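You operate a simulated robot arm through the tools that you are given. There is no shell and no other tool.

The job below is to be done with a simulated robot arm. You get a single attempt, and the scene is never put back.

JOB
Put things in order on the top of the corner bench. At the end: the brown rubber pad on a wooden grip stands where the gold brass weight stood; the gold brass weight stands where the pink soft patch block (marked "296") stood; the black setting block is in the grey core tub; the pink soft patch block from the top of the corner bench stands on top of the grey wash can; whatever was shut is shut again. Leave all else as you found it, and nothing knocked over.

The check looks at the end state, three seconds after you hand in, the way a careful person would. Anything else that was tipped, shoved, dropped, spilled or broken makes it a failure.

ROBOT AND FRAMES
A 7-joint arm with a two-finger gripper, fixed in place. Base frame: the origin is on the floor under the middle of its stand, x ahead of it, y to its left, z up. Readings come in mm, rad, newtons and seconds.
With the tool pointing down near the work surface it reaches from about 340 to 720 mm from the base axis. Its first joint turns from -1.152 to 1.152 rad. Payload 2.45 kg.
Tool frame: the origin (TCP) lies between the finger pads and is the grasp point; the fingertips stand 26 mm ahead of it; z points along the fingers, y is the line along which they close. The gripper opens to 96 mm; its body begins 69 mm behind the TCP.
Orientation is that of the tool frame in the base frame, as a unit quaternion [x, y, z, w]. With the fingers straight down and closing along the base's y, the tool's x points along the base's -x, its y along +y and its z along -z.

CONTROLS
- The arm moves only by the tool move_arm. Its argument "targets" is a list of rows, each a list of 6 numbers: the shift along the tool's x, y, z in units of 25 mm (1.0 is 25 mm), then the turn, a rotation vector about the tool's x, y, z in units of 6 degrees (1.0 is 6 degrees). In form: [[tx, ty, tz, ax, ay, az], ...]. A call has 1 to 20 rows; each row shifts and turns the commanded pose from where the row before left it, along the tool's axes as they then stand. "hand" is the opening, from 0 (shut) to 1 (fully open), set as the call begins (left out, the last holds). A call with a number of a shift or a turn outside -1 to 1 is refused whole. Rows are played at 5 a second. More than 50 mm and 0.15 rad between two rows, or a gripper value outside its range, and nothing of the call is played. Where a pose cannot be reached the arm comes as near as it can. A force on the tool above 40 N (or 10 N above the force at the start of the call, whichever is more), or a blocked arm, ends the call early, and 0.2 s more pass. Each finger travels about 50 mm/s and halts on what it meets, pressing with about 42 N; the grip force reading is that of the motor and also rises with nothing between the fingers. The clock runs only during rows and for 0.2 s after the last one: add rows that do not move to give the fingers time. The reply holds the time, the measured pose of the TCP, the force on the tool along the base axes, the opening and the grip force, in the units named above and with some noise, with the torque about the TCP (base axes, N m) and any sound that the robot's microphone picked up.
- Cameras (640 x 400 px; columns grow to the right, rows downward): "scene" is fixed at [183.9, -408.2, 1434.3]; the picture's right is [0.58, -0.82, 0.00], its down [-0.39, -0.27, -0.88] and it looks along [0.72, 0.51, -0.47] (base axes); focal length 284 px, centre (320, 200). "wrist" rides on the gripper at [82, 3, -98] in the tool frame; the picture's right is [-0.04, 1.00, 0.00], its down [-0.73, -0.03, -0.68] and it looks along [-0.68, -0.03, 0.73] (tool axes); focal length 256 px, centre (320, 200). There is no depth. A picture from a camera that has moved, and an enlarged one, comes with that camera's place and axes in the base frame and with its lens.
- capture(camera): a new picture of that camera. It takes no simulated time.
- enlarge(camera, box): a new picture of the part [left, top, right, bottom] of that camera's present view, enlarged. It takes no simulated time.
- job_done(): hands the job in; it is judged then, once.

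Nothing tells you positions but the pictures and the camera data. Unless the task says otherwise, let go and move clear before handing in.

The tools are called after "Call:" as a command line: name --pt "numbers of a row" for each row, then --argument value for the rest, lists and objects as JSON in quotes. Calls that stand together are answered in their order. move_arm: Moves the arm, as the interface text tells. Its arguments: {"type":"object","properties":{"targets":{"type":"array"},"hand":{"type":"number"}},"required":["targets"]} The other tools are called the same way: capture (camera) takes a picture; enlarge (camera, box) takes an enlarged picture of a part of a camera's view; job_done () hands the job in.

At the start:

```text
time: 0.0
eef_pos: [403.6, 32.7, 1274.1]
orientation: [0.0, 1.0, 0.001, -0.001]
wrist_force: [0.7, -0.3, -0.2]
torque: [-0.01, 0.0, 0.03]
opening: 96.0
grasp_force: 0.1
```

scene: 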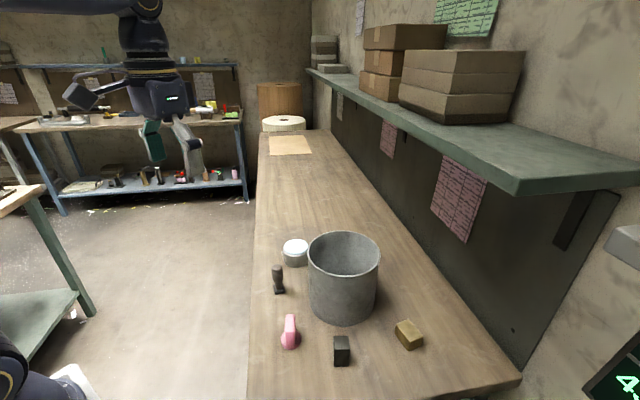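
wrist: 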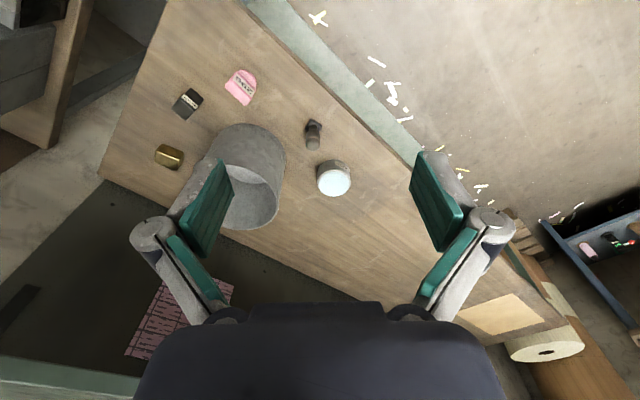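

I see a bench with a pink block, a black block, a brass weight, a brown rubber pad on a grip, a big grey tub and a white-topped can. I'll enlarge the views first to find out which is which and where each one stands.

Call:
enlarge --camera "scene" --box '[240, 220, 440, 380]'

Call:
enlarge --camera "wrist" --box '[100, 40, 400, 240]'

Call:
enlarge --camera "scene" --box '[0, 50, 260, 220]'

Call:
enlarge --camera "scene" --box '[240, 80, 440, 240]'

```text
2.50 times, centred on (340, 300) of scene
camera zoom: at [183.9, -408.2, 1434.3], right [0.58, -0.82, 0.0], down [-0.39, -0.27, -0.88], along [0.72, 0.51, -0.47], focal length 710 px, centre (270, -50)
```

zoom: 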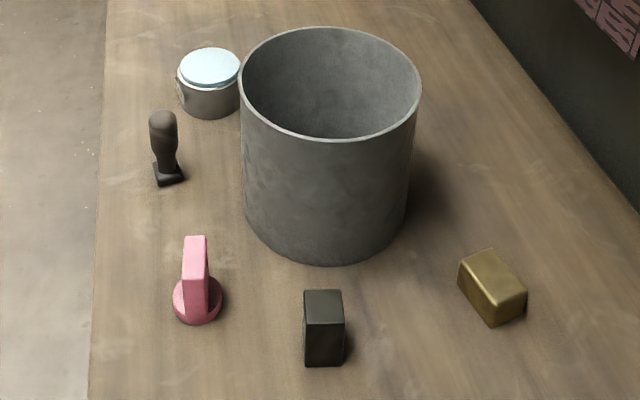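

```text
2.00 times, centred on (250, 140) of wrist
camera zoom: at [321.4, 35.6, 1371.3], right [0.04, 1.0, 0.0], down [0.73, -0.03, 0.68], along [0.68, -0.03, -0.73], focal length 512 px, centre (460, 320)
```

zoom: 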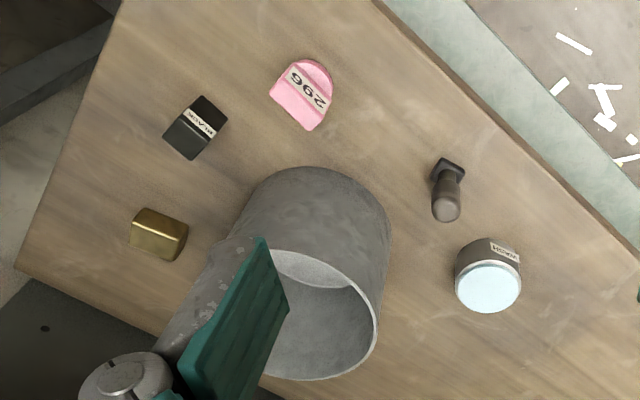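

```text
2.35 times, centred on (130, 135) of scene
camera zoom: at [183.9, -408.2, 1434.3], right [0.58, -0.82, 0.0], down [-0.39, -0.27, -0.88], along [0.72, 0.51, -0.47], focal length 668 px, centre (767, 353)
```

zoom: 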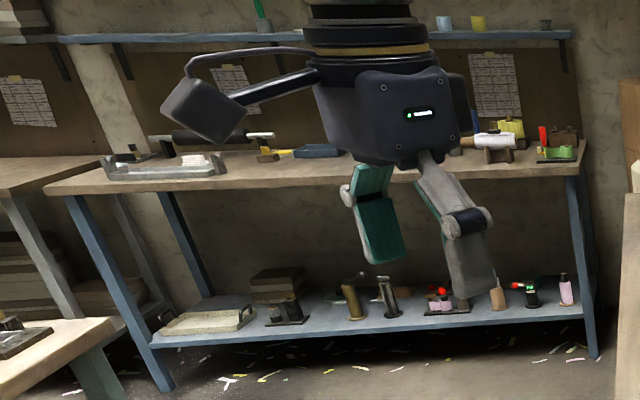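

```text
2.50 times, centred on (340, 160) of scene
camera zoom: at [183.9, -408.2, 1434.3], right [0.58, -0.82, 0.0], down [-0.39, -0.27, -0.88], along [0.72, 0.51, -0.47], focal length 710 px, centre (270, 300)
```

zoom: 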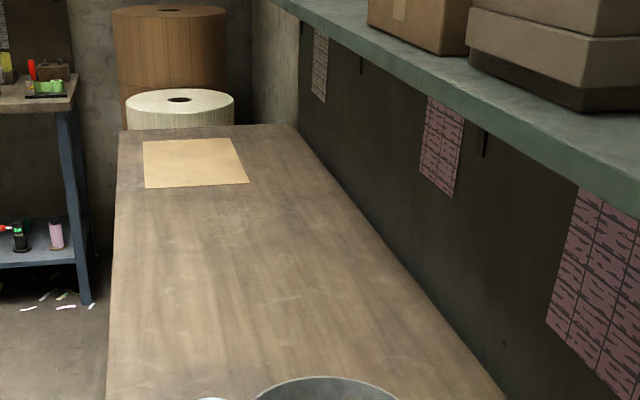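

The pink block looks like a rounded base with an upright part, so I'll zoom in closer on each object.

Call:
enlarge --camera "scene" --box '[265, 300, 365, 375]'

Call:
enlarge --camera "wrist" --box '[160, 50, 280, 130]'

Call:
enlarge --camera "scene" --box '[260, 230, 330, 300]'

Call:
enlarge --camera "wrist" --box '[290, 110, 380, 210]'

Call:
enlarge --camera "scene" --box '[380, 305, 440, 355]'

Call:
enlarge --camera "wrist" --box '[140, 70, 220, 180]'

```text
5.33 times, centred on (315, 338) of scene
camera zoom: at [183.9, -408.2, 1434.3], right [0.58, -0.82, 0.0], down [-0.39, -0.27, -0.88], along [0.72, 0.51, -0.47], focal length 1515 px, centre (347, -533)
```

zoom: 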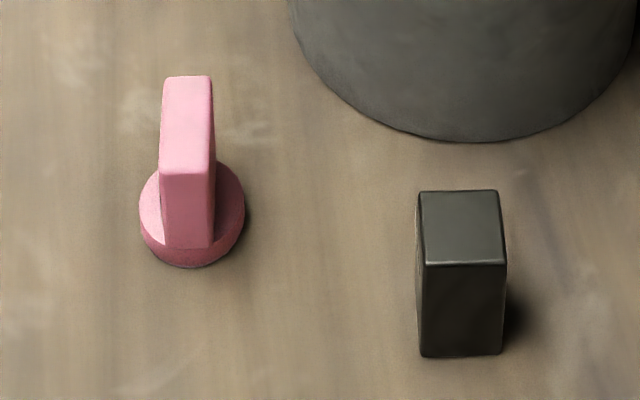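

```text
5.00 times, centred on (220, 90) of wrist
camera zoom: at [321.4, 35.6, 1371.3], right [0.04, 1.0, 0.0], down [0.73, -0.03, 0.68], along [0.68, -0.03, -0.73], focal length 1280 px, centre (820, 750)
```

zoom: 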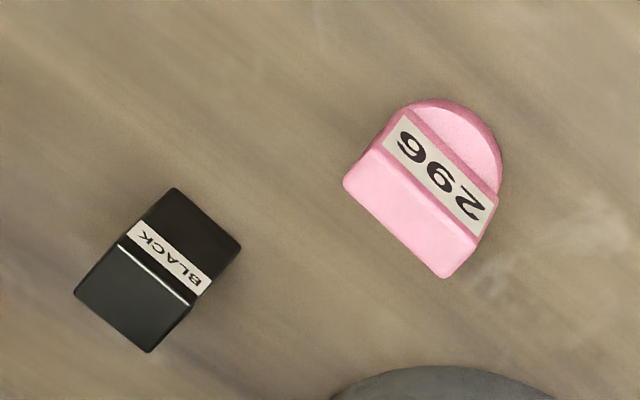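

```text
5.71 times, centred on (295, 265) of scene
camera zoom: at [183.9, -408.2, 1434.3], right [0.58, -0.82, 0.0], down [-0.39, -0.27, -0.88], along [0.72, 0.51, -0.47], focal length 1623 px, centre (463, -171)
```

zoom: 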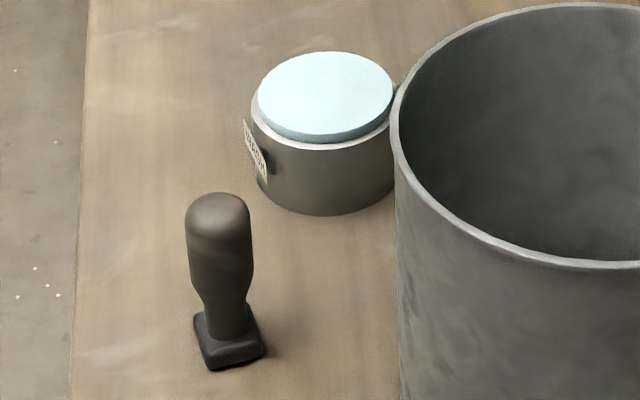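

```text
4.00 times, centred on (335, 160) of wrist
camera zoom: at [321.4, 35.6, 1371.3], right [0.04, 1.0, 0.0], down [0.73, -0.03, 0.68], along [0.68, -0.03, -0.73], focal length 1024 px, centre (260, 360)
```

zoom: 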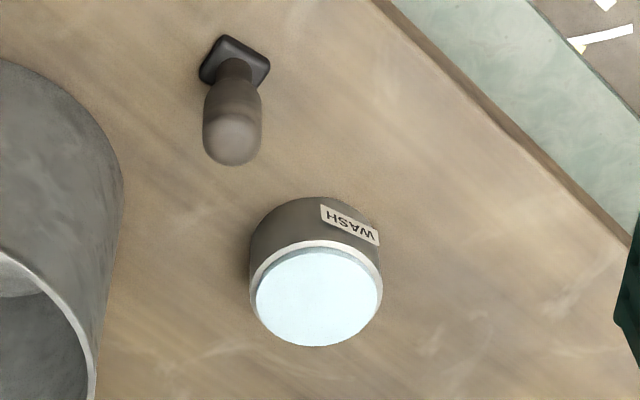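

```text
8.00 times, centred on (410, 330) of scene
camera zoom: at [183.9, -408.2, 1434.3], right [0.58, -0.82, 0.0], down [-0.39, -0.27, -0.88], along [0.72, 0.51, -0.47], focal length 2273 px, centre (-400, -840)
```

zoom: 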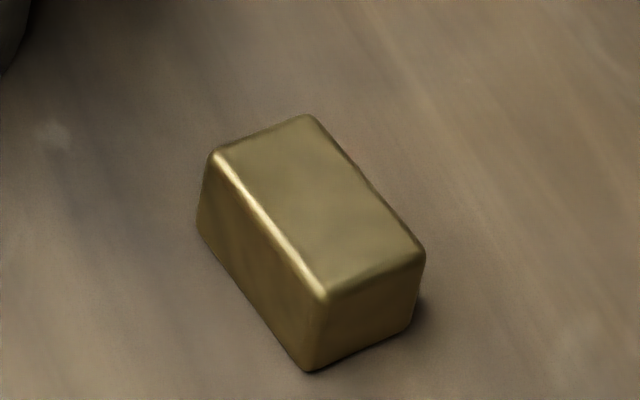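

```text
3.64 times, centred on (180, 125) of wrist
camera zoom: at [321.4, 35.6, 1371.3], right [0.04, 1.0, 0.0], down [0.73, -0.03, 0.68], along [0.68, -0.03, -0.73], focal length 931 px, centre (829, 473)
```

zoom: 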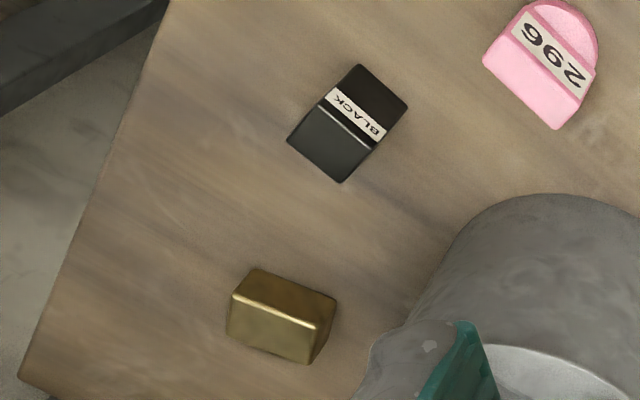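

I've triangulated the objects from both cameras. The bench top is at about z = 852.

| Object | Position (x, y) | Top z |
|---|---|---|
| Pink block | (486, -115) | 910 |
| Black block | (514, -228) | 907 |
| Brass weight | (641, -326) | 882 |
| Brown pad | (583, 12) | 933 |
| Wash can | (712, 55) | 900 |
| Tub | (664, -142) | 990 |

I'll move above the pink block and turn the gripper across its thin slab.

Call:
move_arm --pt "-0.275 -0.492 0.847 0 0 0" --pt "-0.275 -0.492 0.847 0 0 0" --pt "-0.275 -0.492 0.847 0 0 0" --pt "-0.275 -0.492 0.847 0 0 0" --pt "-0.275 -0.492 0.847 0 0 0" --pt "-0.275 -0.492 0.847 0 0 0" --pt "-0.275 -0.492 0.847 0 0 0" --pt "-0.275 -0.492 0.847 0 0 0" --pt "-0.275 -0.492 0.847 0 0 0" --pt "-0.275 -0.492 0.847 0 0 0" --pt "-0.275 -0.492 0.847 0 0 0" --pt "-0.275 -0.492 0.847 0 0 0" --pt "0 0 0 0 0 -0.869" --pt "0 0 0 0 0 -0.869" --pt "0 0 0 0 0 -0.869" --pt "0 0 0 0 0 -0.869" --pt "0 0 0 0 0 -0.869" --pt "0 0 0 0 0 -0.869" --pt "0 0 0 0 0 -0.869" --hand 0.55

```text
time: 4.0
eef_pos: [485.0, -115.5, 1020.1]
orientation: [-0.315, 0.949, 0.0, -0.001]
wrist_force: [0.2, -0.6, 0.6]
torque: [0.0, 0.03, -0.04]
opening: 52.7
grasp_force: 0.0
```

Call:
capture --camera "wrist"

Call:
capture --camera "scene"

```text
taken
camera wrist: at [418.5, -160.9, 1117.3], right [-0.56, 0.83, 0.0], down [0.61, 0.41, 0.68], along [0.56, 0.38, -0.73], focal length 256 px, centre (320, 200)
```

wrist: 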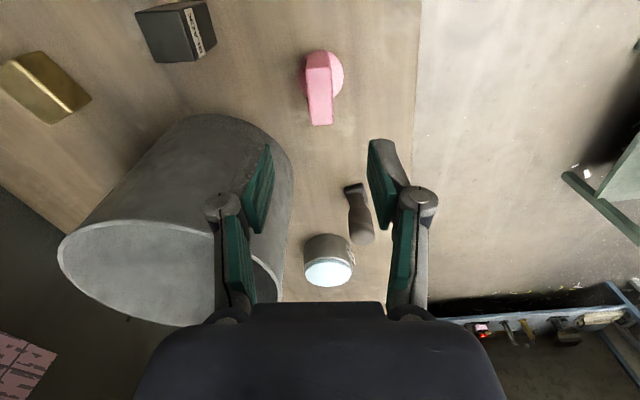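

```text
taken
```

scene: 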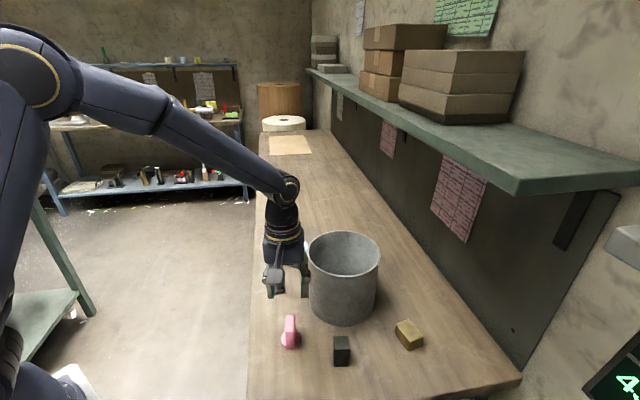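

The gripper is above the pink block. I'll zoom in to measure its exact offset and yaw.

Call:
enlarge --camera "wrist" --box '[270, 30, 370, 140]'

Call:
enlarge --camera "wrist" --box '[280, 160, 400, 300]'

Call:
enlarge --camera "wrist" --box '[0, 0, 240, 140]'

```text
3.64 times, centred on (320, 85) of wrist
camera zoom: at [418.5, -160.9, 1117.3], right [-0.56, 0.83, 0.0], down [0.61, 0.41, 0.68], along [0.56, 0.38, -0.73], focal length 931 px, centre (320, 618)
```

zoom: 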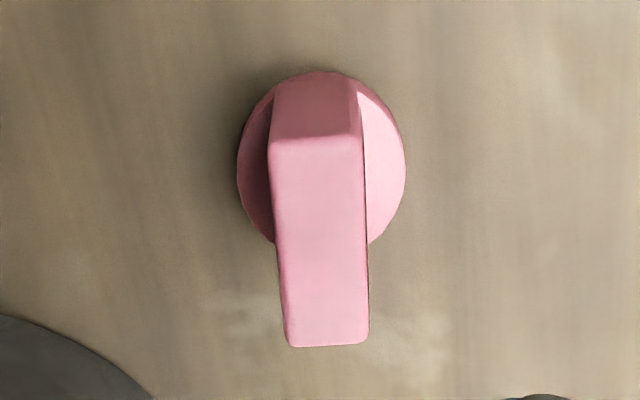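

```text
2.86 times, centred on (340, 230) of wrist
camera zoom: at [418.5, -160.9, 1117.3], right [-0.56, 0.83, 0.0], down [0.61, 0.41, 0.68], along [0.56, 0.38, -0.73], focal length 731 px, centre (263, 114)
```

zoom: 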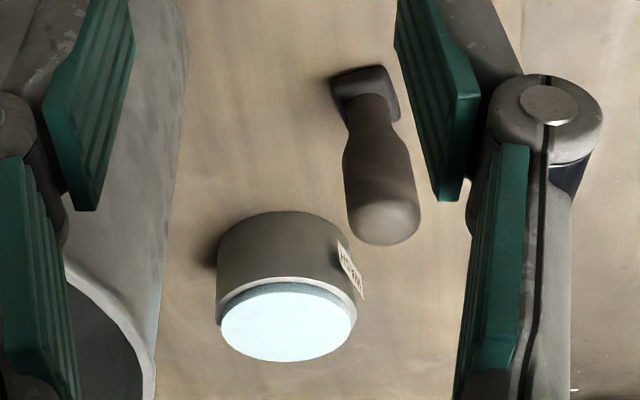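

```text
2.67 times, centred on (120, 70) of wrist
camera zoom: at [418.5, -160.9, 1117.3], right [-0.56, 0.83, 0.0], down [0.61, 0.41, 0.68], along [0.56, 0.38, -0.73], focal length 683 px, centre (853, 547)
```

zoom: 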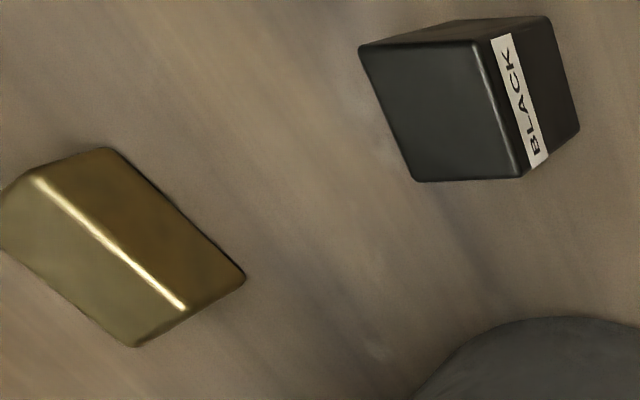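

The pink slab's centre is at (485.8, -114.3) with a yaw of about 38°, so I'll correct slightly. I'll descend partway and check.

Call:
move_arm --pt "-0.049 0.018 0 0 0 -0.25" --pt "0 0 0.75 0 0 0" --pt "0 0 0.75 0 0 0" --pt "0 0 0.75 0 0 0" --pt "0 0 0.75 0 0 0" --pt "0 0 0.6 0 0 0" --pt "0 0 0 0 0 0"

Call:
capture --camera "wrist"

Call:
enlarge --camera "scene" --box '[240, 240, 400, 380]'

```text
time: 5.6
eef_pos: [489.0, -115.3, 931.5]
orientation: [-0.326, 0.945, 0.0, 0.0]
wrist_force: [0.5, 0.7, 0.7]
torque: [0.0, -0.01, 0.02]
opening: 52.8
grasp_force: 0.3
```

```text
taken
camera wrist: at [421.8, -162.1, 1027.6], right [-0.58, 0.81, 0.0], down [0.6, 0.43, 0.68], along [0.55, 0.4, -0.73], focal length 256 px, centre (320, 200)
```

wrist: 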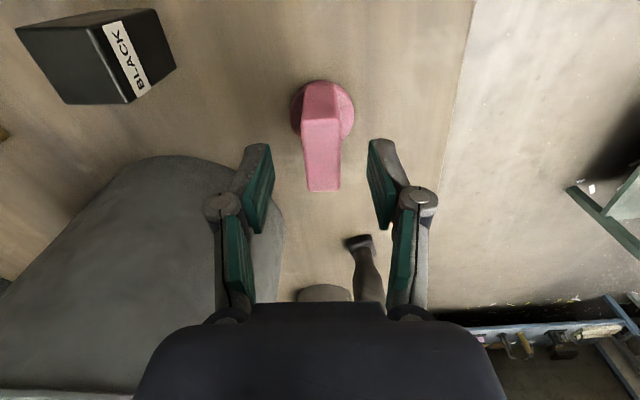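

```text
2.86 times, centred on (320, 310) of scene
camera zoom: at [183.9, -408.2, 1434.3], right [0.58, -0.82, 0.0], down [-0.39, -0.27, -0.88], along [0.72, 0.51, -0.47], focal length 812 px, centre (320, -114)
```

zoom: 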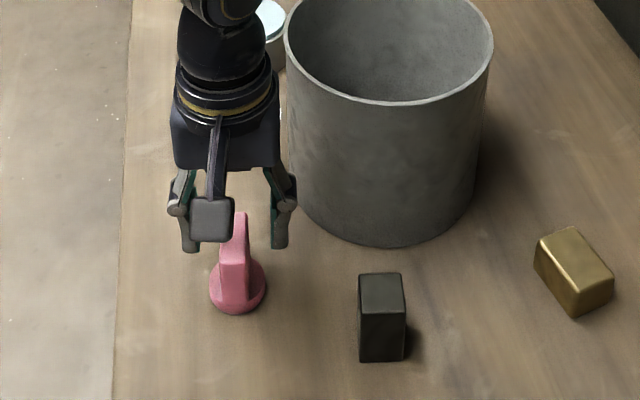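

The slab is centred between the fingers. I'll lower to grip height at z ≈ 897 and read the pose again before closing.

Call:
move_arm --pt "0 0 0.66 0 0 0" --pt "0 0 0.66 0 0 0" --pt "0 0 0 0 0 0" --pt "0 0 0 0 0 0"

Call:
capture --camera "wrist"

Call:
enlarge --camera "scene" --box '[260, 270, 340, 360]'

```text
time: 6.6
eef_pos: [488.4, -113.7, 898.1]
orientation: [-0.326, 0.945, 0.0, 0.0]
wrist_force: [-0.5, 0.5, 0.8]
torque: [0.01, 0.03, -0.01]
opening: 52.7
grasp_force: 0.1
```

```text
taken
camera wrist: at [421.6, -161.8, 994.7], right [-0.58, 0.81, 0.0], down [0.6, 0.43, 0.68], along [0.55, 0.4, -0.73], focal length 256 px, centre (320, 200)
```

wrist: 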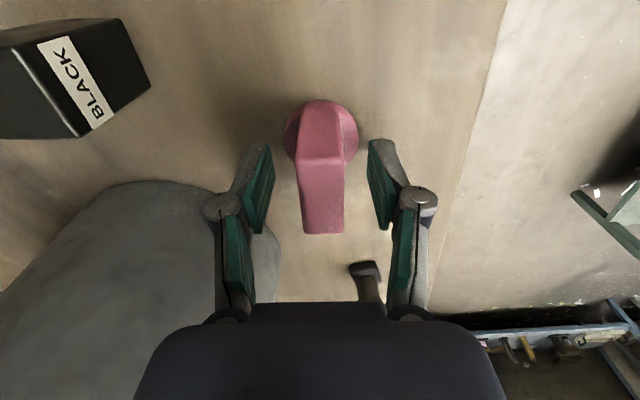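

```text
4.44 times, centred on (300, 315) of scene
camera zoom: at [183.9, -408.2, 1434.3], right [0.58, -0.82, 0.0], down [-0.39, -0.27, -0.88], along [0.72, 0.51, -0.47], focal length 1263 px, centre (409, -311)
```

zoom: 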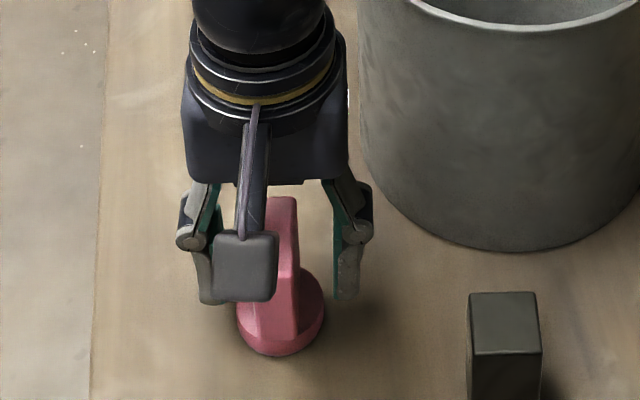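

The fingers straddle the slab and sit above the base disc. I'll close on it.

Call:
move_arm --pt "0 0 0 0 0 0" --pt "0 0 0 0 0 0" --pt "0 0 0 0 0 0" --pt "0 0 0 0 0 0" --pt "0 0 0 0 0 0" --hand 0.1

Call:
capture --camera "wrist"

```text
time: 7.8
eef_pos: [488.6, -114.9, 897.4]
orientation: [-0.327, 0.945, 0.001, 0.0]
wrist_force: [0.0, 0.5, -0.2]
torque: [0.0, 0.01, 0.01]
opening: 18.9
grasp_force: 42.1
```

```text
taken
camera wrist: at [421.6, -161.8, 994.9], right [-0.58, 0.81, 0.0], down [0.6, 0.43, 0.68], along [0.55, 0.4, -0.73], focal length 256 px, centre (320, 200)
```

wrist: 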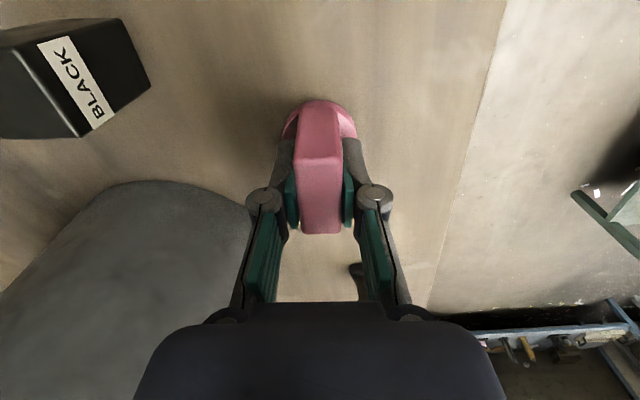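

Pink is held at an 18.9 mm opening. I'll lift it to z ≈ 1060 and carry it over to the wash can.

Call:
move_arm --pt "0 0 -0.4 0 0 0" --pt "0 0 -0.85 0 0 0" --pt "0 0 -0.9 0 0 0" --pt "0 0 -0.9 0 0 0" --pt "0 0 -0.9 0 0 0" --pt "0 0 -0.9 0 0 0" --pt "0 0 -0.9 0 0 0" --pt "0 0 -0.75 0 0 0" --pt "0 0 0 0 0 0"

Call:
capture --camera "wrist"

Call:
enlarge --camera "scene" --box '[220, 180, 420, 380]'

```text
time: 9.8
eef_pos: [485.9, -114.0, 1057.8]
orientation: [-0.325, 0.946, 0.0, -0.001]
wrist_force: [-0.9, 0.6, -1.1]
torque: [0.0, 0.02, 0.02]
opening: 18.9
grasp_force: 42.0
```

```text
taken
camera wrist: at [419.9, -161.6, 1156.2], right [-0.58, 0.81, 0.0], down [0.6, 0.43, 0.68], along [0.55, 0.4, -0.73], focal length 256 px, centre (320, 200)
```

wrist: 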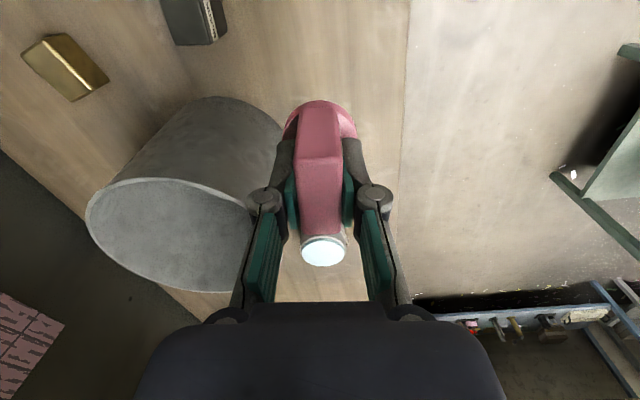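

```text
2.00 times, centred on (320, 280) of scene
camera zoom: at [183.9, -408.2, 1434.3], right [0.58, -0.82, 0.0], down [-0.39, -0.27, -0.88], along [0.72, 0.51, -0.47], focal length 568 px, centre (320, 40)
```

zoom: 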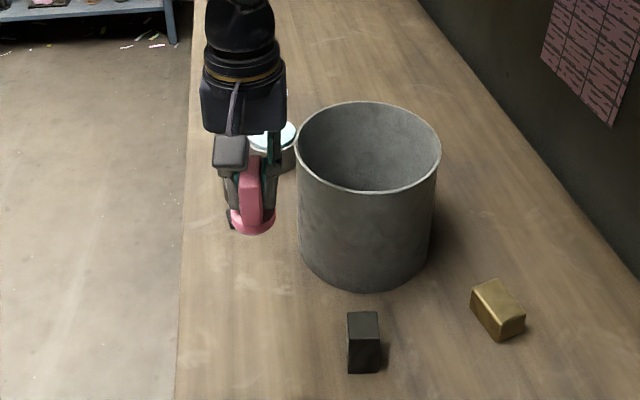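

The block is lifted cleanly. Next I'll carry it over the wash can at (712, 55).

Call:
move_arm --pt "-0.5 -0.0194 0 0 0 0" --pt "-0.866 -0.0194 0 0 0 0" --pt "-0.866 -0.0194 0 0 0 0" --pt "-0.866 -0.0194 0 0 0 0" --pt "-0.866 -0.0194 0 0 0 0" --pt "-0.866 -0.0194 0 0 0 0" --pt "-0.866 -0.0194 0 0 0 0" --pt "-0.866 -0.0194 0 0 0 0" --pt "-0.866 -0.0194 0 0 0 0" --pt "-0.866 -0.0194 0 0 0 0" --pt "-0.866 -0.0194 0 0 0 0" --pt "-0.866 -0.0194 0 0 0 0" --pt "-0.866 -0.0194 0 0 0 0" --pt "-0.366 0 0 0 0 0" --pt "0 0 0 0 0 0"

Call:
capture --camera "wrist"

Call:
enlarge --camera "scene" --box '[240, 160, 360, 280]'

```text
time: 13.0
eef_pos: [711.9, 53.3, 1059.4]
orientation: [-0.326, 0.945, -0.001, 0.0]
wrist_force: [-0.3, -0.5, -0.9]
torque: [0.01, 0.0, -0.01]
opening: 18.8
grasp_force: 42.0
```

```text
taken
camera wrist: at [645.4, 6.2, 1157.5], right [-0.58, 0.81, 0.0], down [0.6, 0.43, 0.68], along [0.55, 0.4, -0.73], focal length 256 px, centre (320, 200)
```

wrist: 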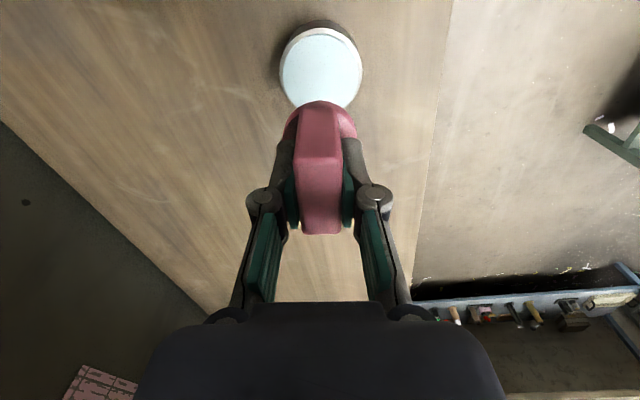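

```text
3.33 times, centred on (300, 220) of scene
camera zoom: at [183.9, -408.2, 1434.3], right [0.58, -0.82, 0.0], down [-0.39, -0.27, -0.88], along [0.72, 0.51, -0.47], focal length 947 px, centre (387, 133)
```

zoom: 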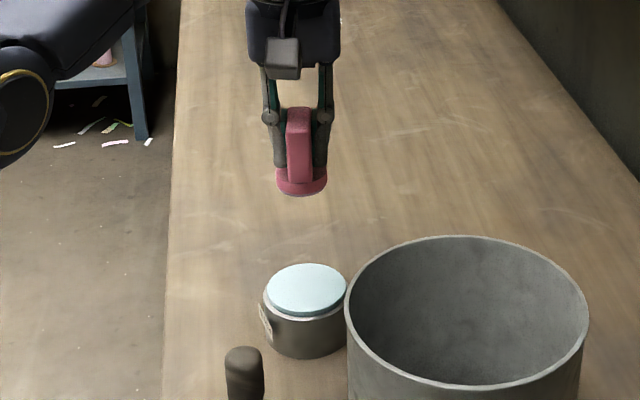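

Call:
enlarge --camera "wrist" --box '[250, 10, 390, 120]'

```text
3.64 times, centred on (320, 65) of wrist
camera zoom: at [645.4, 6.2, 1157.5], right [-0.58, 0.81, 0.0], down [0.6, 0.43, 0.68], along [0.55, 0.4, -0.73], focal length 931 px, centre (320, 691)
```

zoom: 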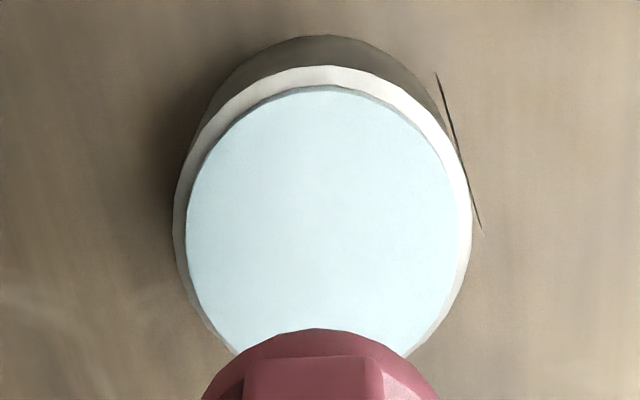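

The block is over the lid, whose centre is about (711.5, 55). I'll lower most of the way and check the gap.

Call:
move_arm --pt "0 0 0.6 0 0 0" --pt "0 0 0.8 0 0 0" --pt "0 0 0.8 0 0 0" --pt "0 0 0.8 0 0 0" --pt "0 0 0.6 0 0 0" --pt "0 0 0.3 0 0 0" --pt "0 0 0 0 0 0"

Call:
capture --camera "wrist"

Call:
enlarge --camera "scene" --box '[260, 190, 340, 280]'

```text
time: 14.6
eef_pos: [713.1, 52.7, 960.9]
orientation: [-0.325, 0.946, 0.001, 0.0]
wrist_force: [0.0, 0.0, -0.2]
torque: [0.0, 0.03, -0.02]
opening: 18.9
grasp_force: 42.2
```

```text
taken
camera wrist: at [646.0, 6.5, 1058.4], right [-0.58, 0.81, 0.0], down [0.6, 0.43, 0.68], along [0.55, 0.4, -0.73], focal length 256 px, centre (320, 200)
```

wrist: 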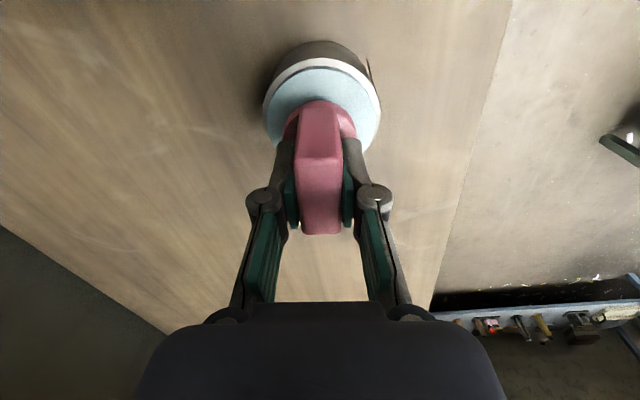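

```text
4.44 times, centred on (300, 235) of scene
camera zoom: at [183.9, -408.2, 1434.3], right [0.58, -0.82, 0.0], down [-0.39, -0.27, -0.88], along [0.72, 0.51, -0.47], focal length 1263 px, centre (409, 44)
```

zoom: 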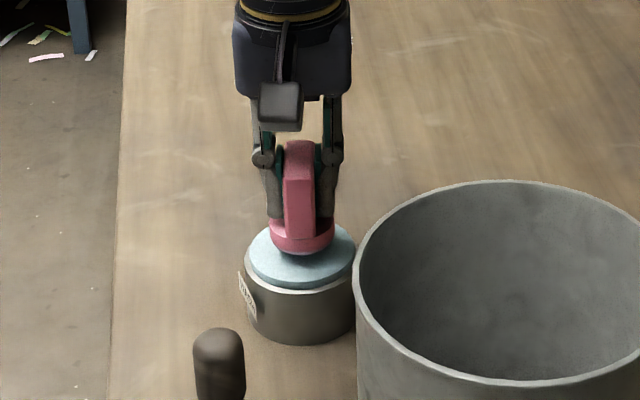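

Call:
move_arm --pt "0 0 0.12 0 0 0" --pt "0 0 0.12 0 0 0" --pt "0 0 0.1 0 0 0" --pt "0 0 0.08 0 0 0" --pt "0 0 0 0 0 0"

Call:
enlarge --camera "scene" --box '[270, 200, 330, 270]'

```text
time: 15.8
eef_pos: [713.1, 51.0, 950.9]
orientation: [-0.326, 0.945, 0.0, 0.0]
wrist_force: [0.3, -0.4, -0.9]
torque: [0.01, -0.02, 0.02]
opening: 19.0
grasp_force: 42.2
```

```text
5.71 times, centred on (300, 235) of scene
camera zoom: at [183.9, -408.2, 1434.3], right [0.58, -0.82, 0.0], down [-0.39, -0.27, -0.88], along [0.72, 0.51, -0.47], focal length 1623 px, centre (434, 0)
```

zoom: 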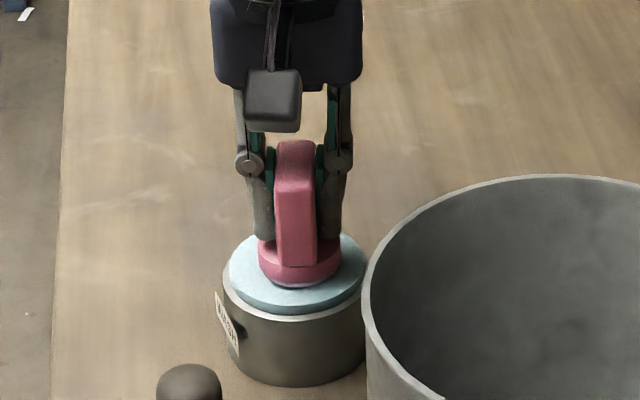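

Call:
move_arm --pt "0 0 0.05 0 0 0" --pt "0 0 0.05 0 0 0" --pt "0 0 0.04 0 0 0" --pt "0 0 0 0 0 0"

```text
time: 16.8
eef_pos: [713.1, 51.6, 950.2]
orientation: [-0.325, 0.946, -0.001, 0.0]
wrist_force: [-3.2, -1.1, 14.6]
torque: [-0.06, 0.21, 0.01]
opening: 19.0
grasp_force: 42.2
```

Contact: 14.6 N upward at z ≈ 950. I'll ease off slightly, then open the fingers.

Call:
move_arm --pt "0 0 -0.07 0 0 0" --pt "0 0 0 0 0 0"

Call:
capture --camera "wrist"

Call:
enlarge --camera "scene" --box '[270, 200, 330, 270]'

```text
time: 17.4
eef_pos: [710.8, 51.6, 948.8]
orientation: [-0.325, 0.946, 0.0, -0.001]
wrist_force: [1.8, -0.3, 5.4]
torque: [0.0, -0.08, 0.0]
opening: 18.6
grasp_force: 41.8
```

```text
taken
camera wrist: at [645.8, 5.4, 1046.7], right [-0.58, 0.81, 0.0], down [0.6, 0.43, 0.68], along [0.55, 0.4, -0.73], focal length 256 px, centre (320, 200)
```

wrist: 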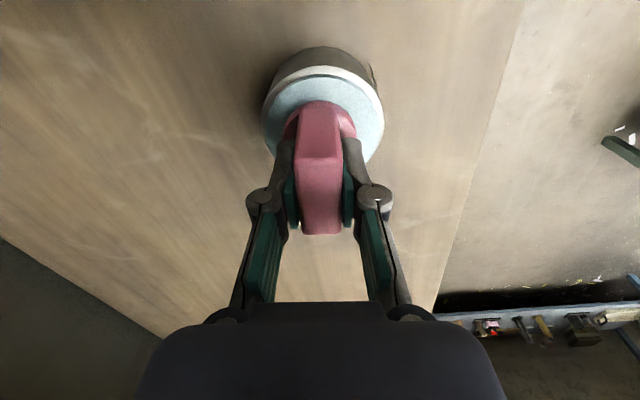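

```text
5.71 times, centred on (300, 235) of scene
camera zoom: at [183.8, -408.2, 1434.3], right [0.58, -0.82, 0.0], down [-0.39, -0.27, -0.88], along [0.72, 0.51, -0.47], focal length 1623 px, centre (434, 0)
```

zoom: 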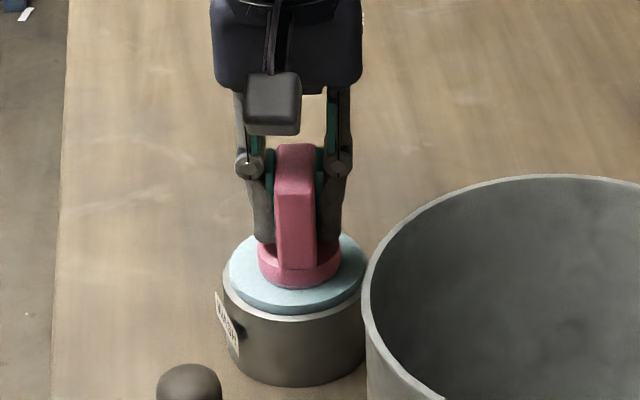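

The block sits centred on the lid, with only a light contact force. I'll open the fingers and back straight up.

Call:
move_arm --pt "0 0 0 0 0 0" --pt "0 0 0 0 0 0" --pt "0 0 0 0 0 0" --hand 0.5

Call:
capture --camera "wrist"

Call:
enlarge --camera "scene" --box '[270, 200, 330, 270]'

```text
time: 18.2
eef_pos: [712.0, 53.1, 949.6]
orientation: [-0.325, 0.946, 0.0, 0.0]
wrist_force: [0.3, -0.3, 0.1]
torque: [0.01, -0.01, 0.0]
opening: 48.2
grasp_force: 0.0
```

```text
taken
camera wrist: at [645.8, 5.5, 1047.0], right [-0.58, 0.81, 0.0], down [0.6, 0.43, 0.68], along [0.55, 0.4, -0.73], focal length 256 px, centre (320, 200)
```

wrist: 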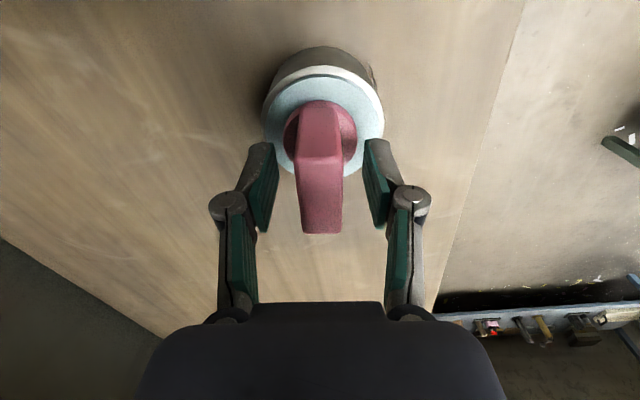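

```text
5.71 times, centred on (300, 235) of scene
camera zoom: at [183.9, -408.2, 1434.3], right [0.58, -0.82, 0.0], down [-0.39, -0.27, -0.88], along [0.72, 0.51, -0.47], focal length 1623 px, centre (434, 0)
```

zoom: 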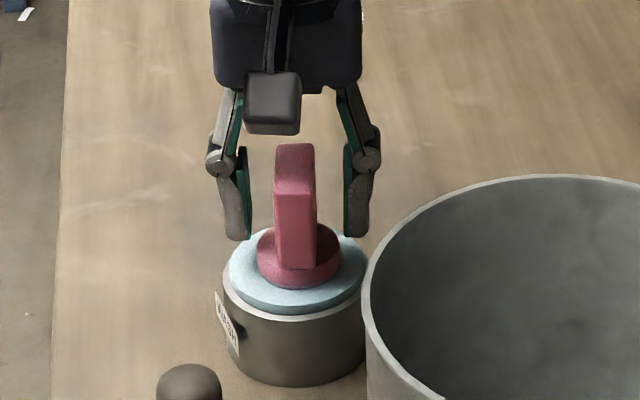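

The pink block is standing on the can. I'll go straight up, then travel high over the tub to the brass weight.

Call:
move_arm --pt "0 0 -0.4 0 0 0" --pt "0 0 -0.8 0 0 0" --pt "0 0 -0.8 0 0 0" --pt "0 0 -0.8 0 0 0" --pt "0 0 -0.8 0 0 0" --pt "0 0 -0.84 0 0 0" --pt "0.6 -0.53 0 0 0 0" --pt "0.967 -0.856 0 0 0 0" --pt "0.967 -0.856 0 0 0 0" --pt "0.967 -0.856 0 0 0 0" --pt "0.967 -0.856 0 0 0 0" --pt "0.967 -0.856 0 0 0 0" --pt "0.967 -0.856 0 0 0 0" --pt "0.967 -0.856 0 0 0 0" --pt "0.967 -0.856 0 0 0 0" --pt "0.967 -0.856 0 0 0 0" --pt "0.967 -0.856 0 0 0 0" --pt "0.967 -0.856 0 0 0 0" --pt "0.363 -0.324 0 0 0 0" --pt "0 0 0 0 0 0"

Call:
capture --camera "scene"

```text
time: 22.4
eef_pos: [624.7, -318.7, 1056.0]
orientation: [-0.325, 0.946, 0.0, 0.0]
wrist_force: [-0.4, 0.9, 1.1]
torque: [-0.02, -0.04, 0.0]
opening: 48.2
grasp_force: 0.1
out of reach, approached as far as the arm can: row 17, 18, 19
```

```text
taken
```

scene: 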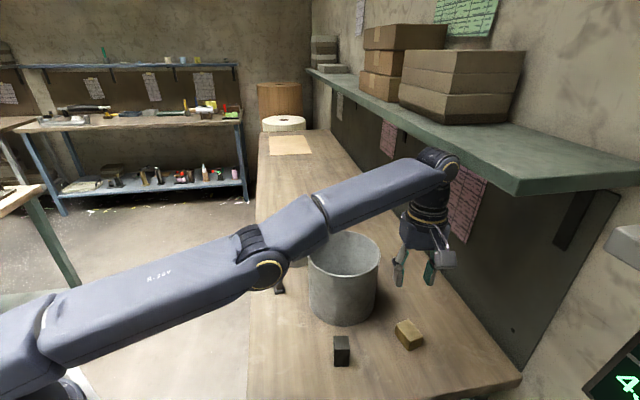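

At this height the arm stops just short of the brass at about 701 mm, and reach should improve lower down. I'll turn the gripper to line up with the brass's long axis and check the pose.

Call:
move_arm --pt "0 0 0 0 0 0.975" --pt "0 0 0 0 0 0.975" --pt "0 0 0 0 0 0.975" --pt "0 0 0 0 0 0.975" --pt "0 0 0 0 0 0.975" --pt "0 0 0 0 0 0.975" --pt "0 0 0 0 0 0.975" --pt "0 0 0 0 0 0.975" --pt "0 0 0 0 0 0.975" --pt "0 0 0 0 0 0.975" --pt "0 0 0 0 0 0.975" --pt "0 0 0 0 0 0.975" --pt "0 0 0.8 0 0 0" --pt "0 0 0.8 0 0 0" --pt "0 0 0.8 0 0 0" --pt "0 0 0 0 0 0" --hand 0.9

Call:
capture --camera "wrist"

Call:
capture --camera "scene"

```text
time: 25.8
eef_pos: [634.1, -322.6, 996.8]
orientation: [0.278, 0.961, 0.0, -0.001]
wrist_force: [0.3, 0.2, 0.2]
torque: [0.03, 0.01, 0.0]
opening: 86.5
grasp_force: 0.0
out of reach, approached as far as the arm can: row 14, 15
```

```text
taken
camera wrist: at [566.5, -275.2, 1095.6], right [0.57, 0.82, 0.0], down [0.61, -0.42, 0.68], along [0.56, -0.38, -0.73], focal length 256 px, centre (320, 200)
```

wrist: 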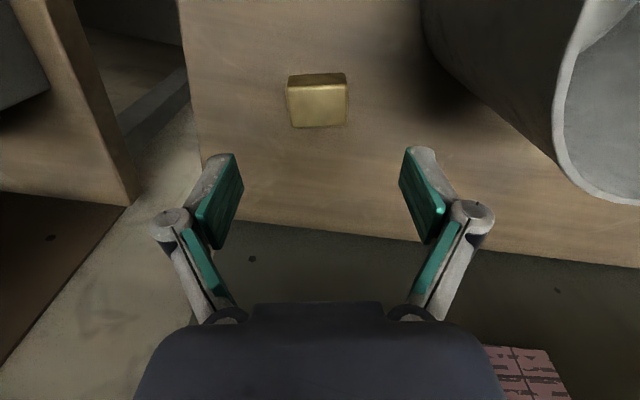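

```text
taken
```

scene: 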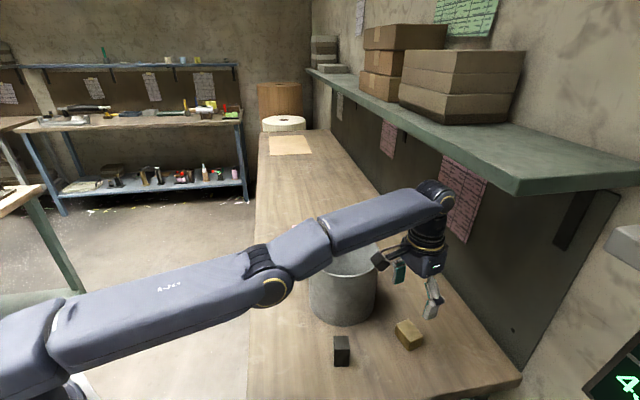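

Call:
enlarge --camera "wrist" --box '[270, 60, 370, 140]'

```text
5.00 times, centred on (320, 100) of wrist
camera zoom: at [566.5, -275.2, 1095.6], right [0.57, 0.82, 0.0], down [0.61, -0.42, 0.68], along [0.56, -0.38, -0.73], focal length 1280 px, centre (320, 700)
```

zoom: 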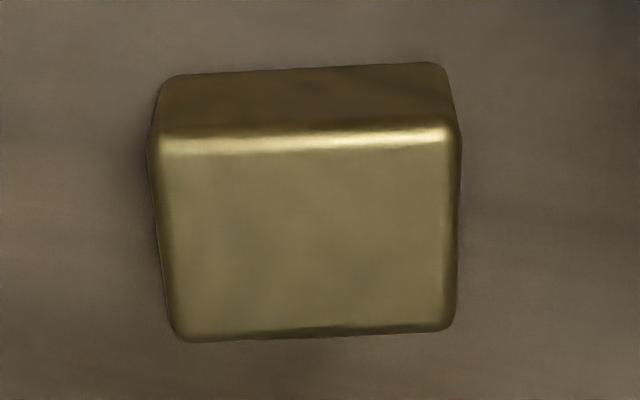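

The brass is 49 × 33 mm and centred at (642, -328.5), and the gripper yaw already matches its long axis. I'll descend 80 mm and then correct sideways.

Call:
move_arm --pt "0 0 0.8 0 0 0" --pt "0 0 0.8 0 0 0" --pt "0 0 0.8 0 0 0" --pt "-0.2 -0.035 0.4 0 0 0" --pt "-0.2 -0.035 0.4 0 0 0" --pt "0 0 0 0 0 0"

Call:
capture --camera "wrist"

Call:
enlarge --camera "scene" --box '[340, 260, 460, 370]'

```text
time: 27.2
eef_pos: [637.1, -328.8, 917.7]
orientation: [0.278, 0.96, 0.0, 0.001]
wrist_force: [0.5, 0.1, 0.0]
torque: [-0.02, 0.0, 0.0]
opening: 86.4
grasp_force: 0.1
out of reach, approached as far as the arm can: row 2, 5
```

```text
taken
camera wrist: at [569.7, -280.6, 1015.2], right [0.57, 0.82, 0.0], down [0.6, -0.42, 0.68], along [0.56, -0.38, -0.73], focal length 256 px, centre (320, 200)
```

wrist: 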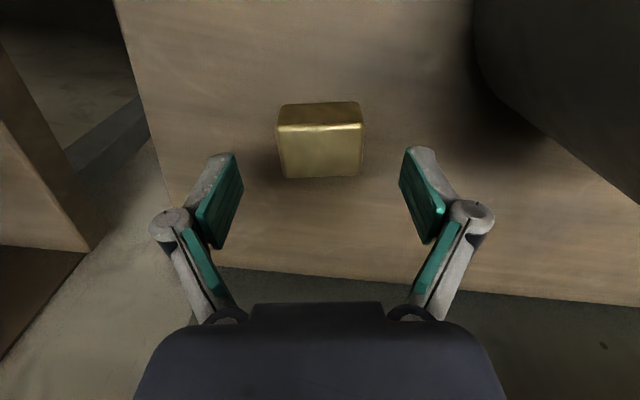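

```text
3.64 times, centred on (400, 315) of scene
camera zoom: at [183.9, -408.2, 1434.3], right [0.58, -0.82, 0.0], down [-0.39, -0.27, -0.88], along [0.72, 0.51, -0.47], focal length 1033 px, centre (29, -218)
```

zoom: 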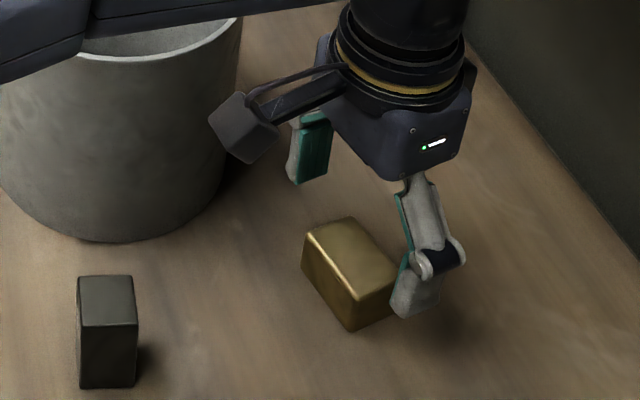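

Call:
move_arm --pt "0 0.02 0.5 0 0 0" --pt "0 0.02 0.5 0 0 0" --pt "-0.1 0 0.3 0 0 0" --pt "-0.08 0 0.1 0 0 0" --pt "0 0 0 0 0 0"

Call:
capture --camera "wrist"

Call:
enlarge --camera "scene" --box '[360, 280, 460, 370]'

```text
time: 28.4
eef_pos: [638.8, -326.7, 884.3]
orientation: [0.277, 0.961, 0.0, 0.0]
wrist_force: [-0.4, -0.3, -0.8]
torque: [-0.03, 0.0, -0.01]
opening: 86.5
grasp_force: 0.0
out of reach, approached as far as the arm can: row 4
```

```text
taken
camera wrist: at [571.2, -280.5, 982.6], right [0.57, 0.82, 0.0], down [0.6, -0.42, 0.68], along [0.56, -0.38, -0.73], focal length 256 px, centre (320, 200)
```

wrist: 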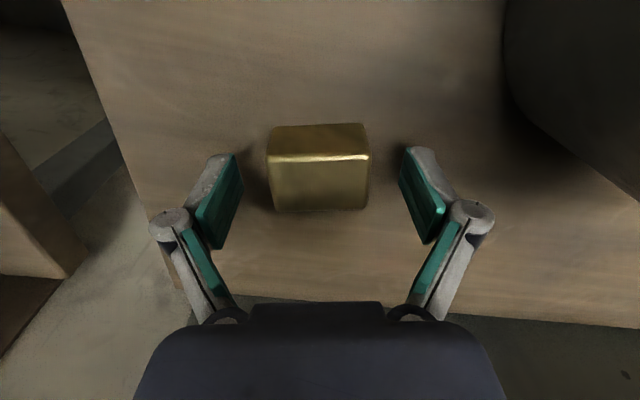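

```text
4.44 times, centred on (410, 325) of scene
camera zoom: at [183.9, -408.2, 1434.3], right [0.58, -0.82, 0.0], down [-0.39, -0.27, -0.88], along [0.72, 0.51, -0.47], focal length 1263 px, centre (-80, -356)
```

zoom: 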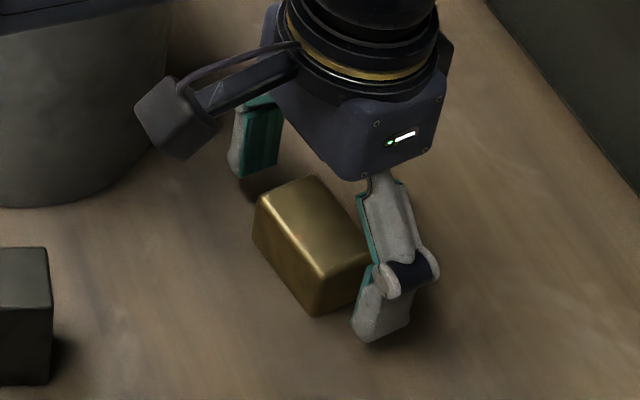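

The brass sits evenly between the fingers, about 3.5 mm off along the pad width, which is fine. I'll close on it.

Call:
move_arm --pt "0 0 0.08 0 0 0" --pt "0 0 0 0 0 0" --pt "0 0 0 0 0 0" --pt "0 0 0 0 0 0" --pt "0 0 0 0 0 0" --hand 0.35

Call:
capture --camera "wrist"

```text
time: 29.6
eef_pos: [639.4, -328.2, 883.1]
orientation: [0.278, 0.961, 0.0, 0.0]
wrist_force: [-0.7, -1.1, 4.1]
torque: [-0.09, 0.13, 0.1]
opening: 51.8
grasp_force: 41.2
```

```text
taken
camera wrist: at [571.1, -280.8, 981.1], right [0.57, 0.82, 0.0], down [0.6, -0.41, 0.68], along [0.56, -0.39, -0.73], focal length 256 px, centre (320, 200)
```

wrist: 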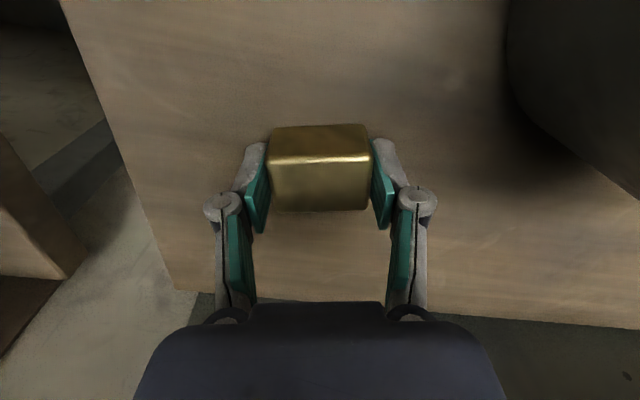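

The brass is gripped at 51.8 mm. I'll lift it while pulling back a little so it stays within reach.

Call:
move_arm --pt "0 0 -0.2 0 0 0" --pt "0.05 0 -0.5 0 0 0" --pt "0.25 0 -0.8 0 0 0" --pt "0.25 0 -0.8 0 0 0" --pt "0.25 0 -0.8 0 0 0" --pt "0.25 0 -0.8 0 0 0" --pt "0.25 0 -0.8 0 0 0" --pt "0.25 0 -0.8 0 0 0" --pt "0.25 0 -0.8 0 0 0" --pt "0.25 0 -0.8 0 0 0" --pt "0 0 0 0 0 0"

Call:
capture --camera "wrist"

Call:
capture --camera "scene"

```text
time: 32.0
eef_pos: [594.6, -301.6, 1060.4]
orientation: [0.277, 0.961, 0.0, -0.001]
wrist_force: [-0.2, 0.1, -4.8]
torque: [0.01, 0.03, -0.02]
opening: 51.8
grasp_force: 42.3
```

```text
taken
camera wrist: at [527.4, -254.2, 1158.8], right [0.57, 0.82, 0.0], down [0.61, -0.42, 0.68], along [0.56, -0.38, -0.73], focal length 256 px, centre (320, 200)
```

wrist: 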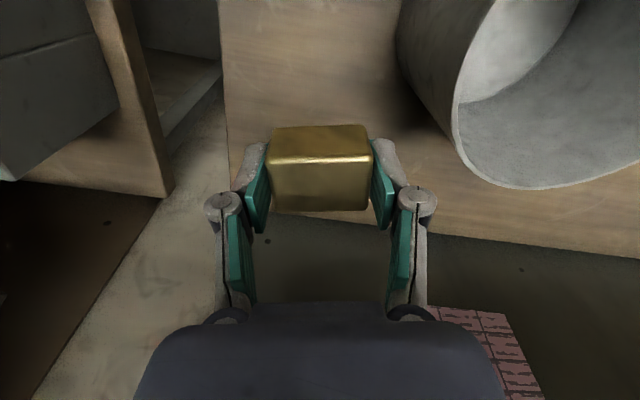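

```text
taken
```

scene: 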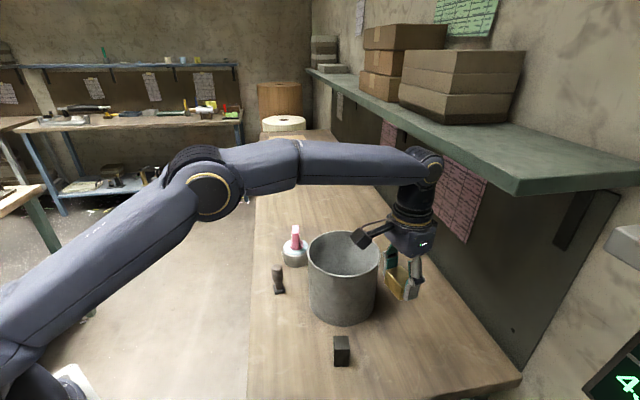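

The brass is lifted clear. I'll carry it to the pink block's old spot at (485.8, -114.4).

Call:
move_arm --pt "0.4 0.2 0 0 0 0" --pt "0.78 0.395 0 0 0 0" --pt "0.78 0.395 0 0 0 0" --pt "0.78 0.395 0 0 0 0" --pt "0.78 0.395 0 0 0 0" --pt "0.78 0.395 0 0 0 0" --pt "0.78 0.395 0 0 0 0" --pt "0.78 0.395 0 0 0 0" --pt "0.78 0.395 0 0 0 0" --pt "0.78 0.395 0 0 0 0" --pt "0.38 0.195 0 0 0 0" --pt "0 0 0.8 0 0 0" --pt "0 0 0.8 0 0 0" --pt "0 0 0.8 0 0 0" --pt "0 0 0.8 0 0 0" --pt "0 0 0.6 0 0 0" --pt "0 0 0.4 0 0 0" --pt "0 0 0 0 0 0"

Call:
capture --camera "wrist"

Call:
capture --camera "scene"

```text
time: 35.8
eef_pos: [483.5, -112.2, 954.6]
orientation: [0.278, 0.961, 0.0, 0.001]
wrist_force: [-0.7, 0.3, -5.0]
torque: [0.01, 0.0, 0.01]
opening: 51.4
grasp_force: 41.9
```

```text
taken
camera wrist: at [415.2, -66.1, 1052.7], right [0.57, 0.82, 0.0], down [0.61, -0.42, 0.68], along [0.56, -0.38, -0.73], focal length 256 px, centre (320, 200)
```

wrist: 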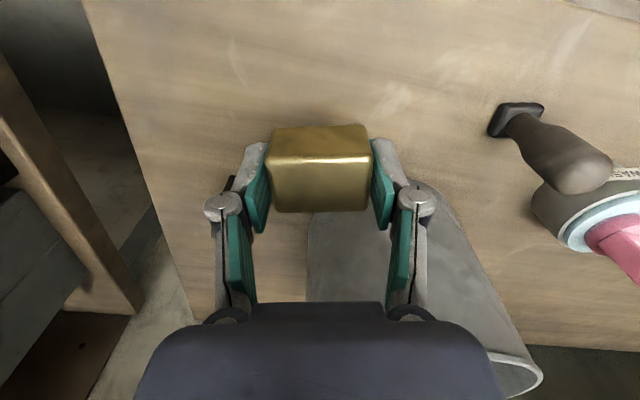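

```text
taken
```

scene: 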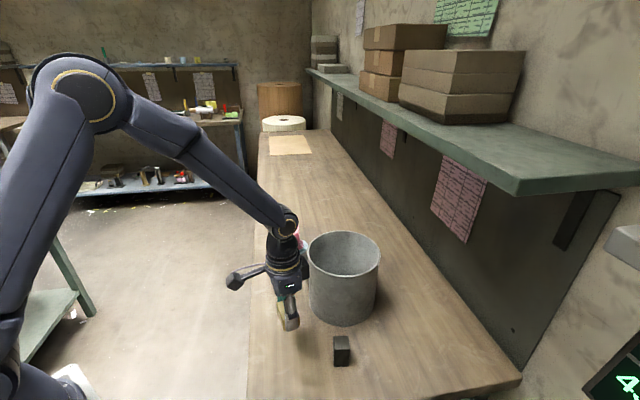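

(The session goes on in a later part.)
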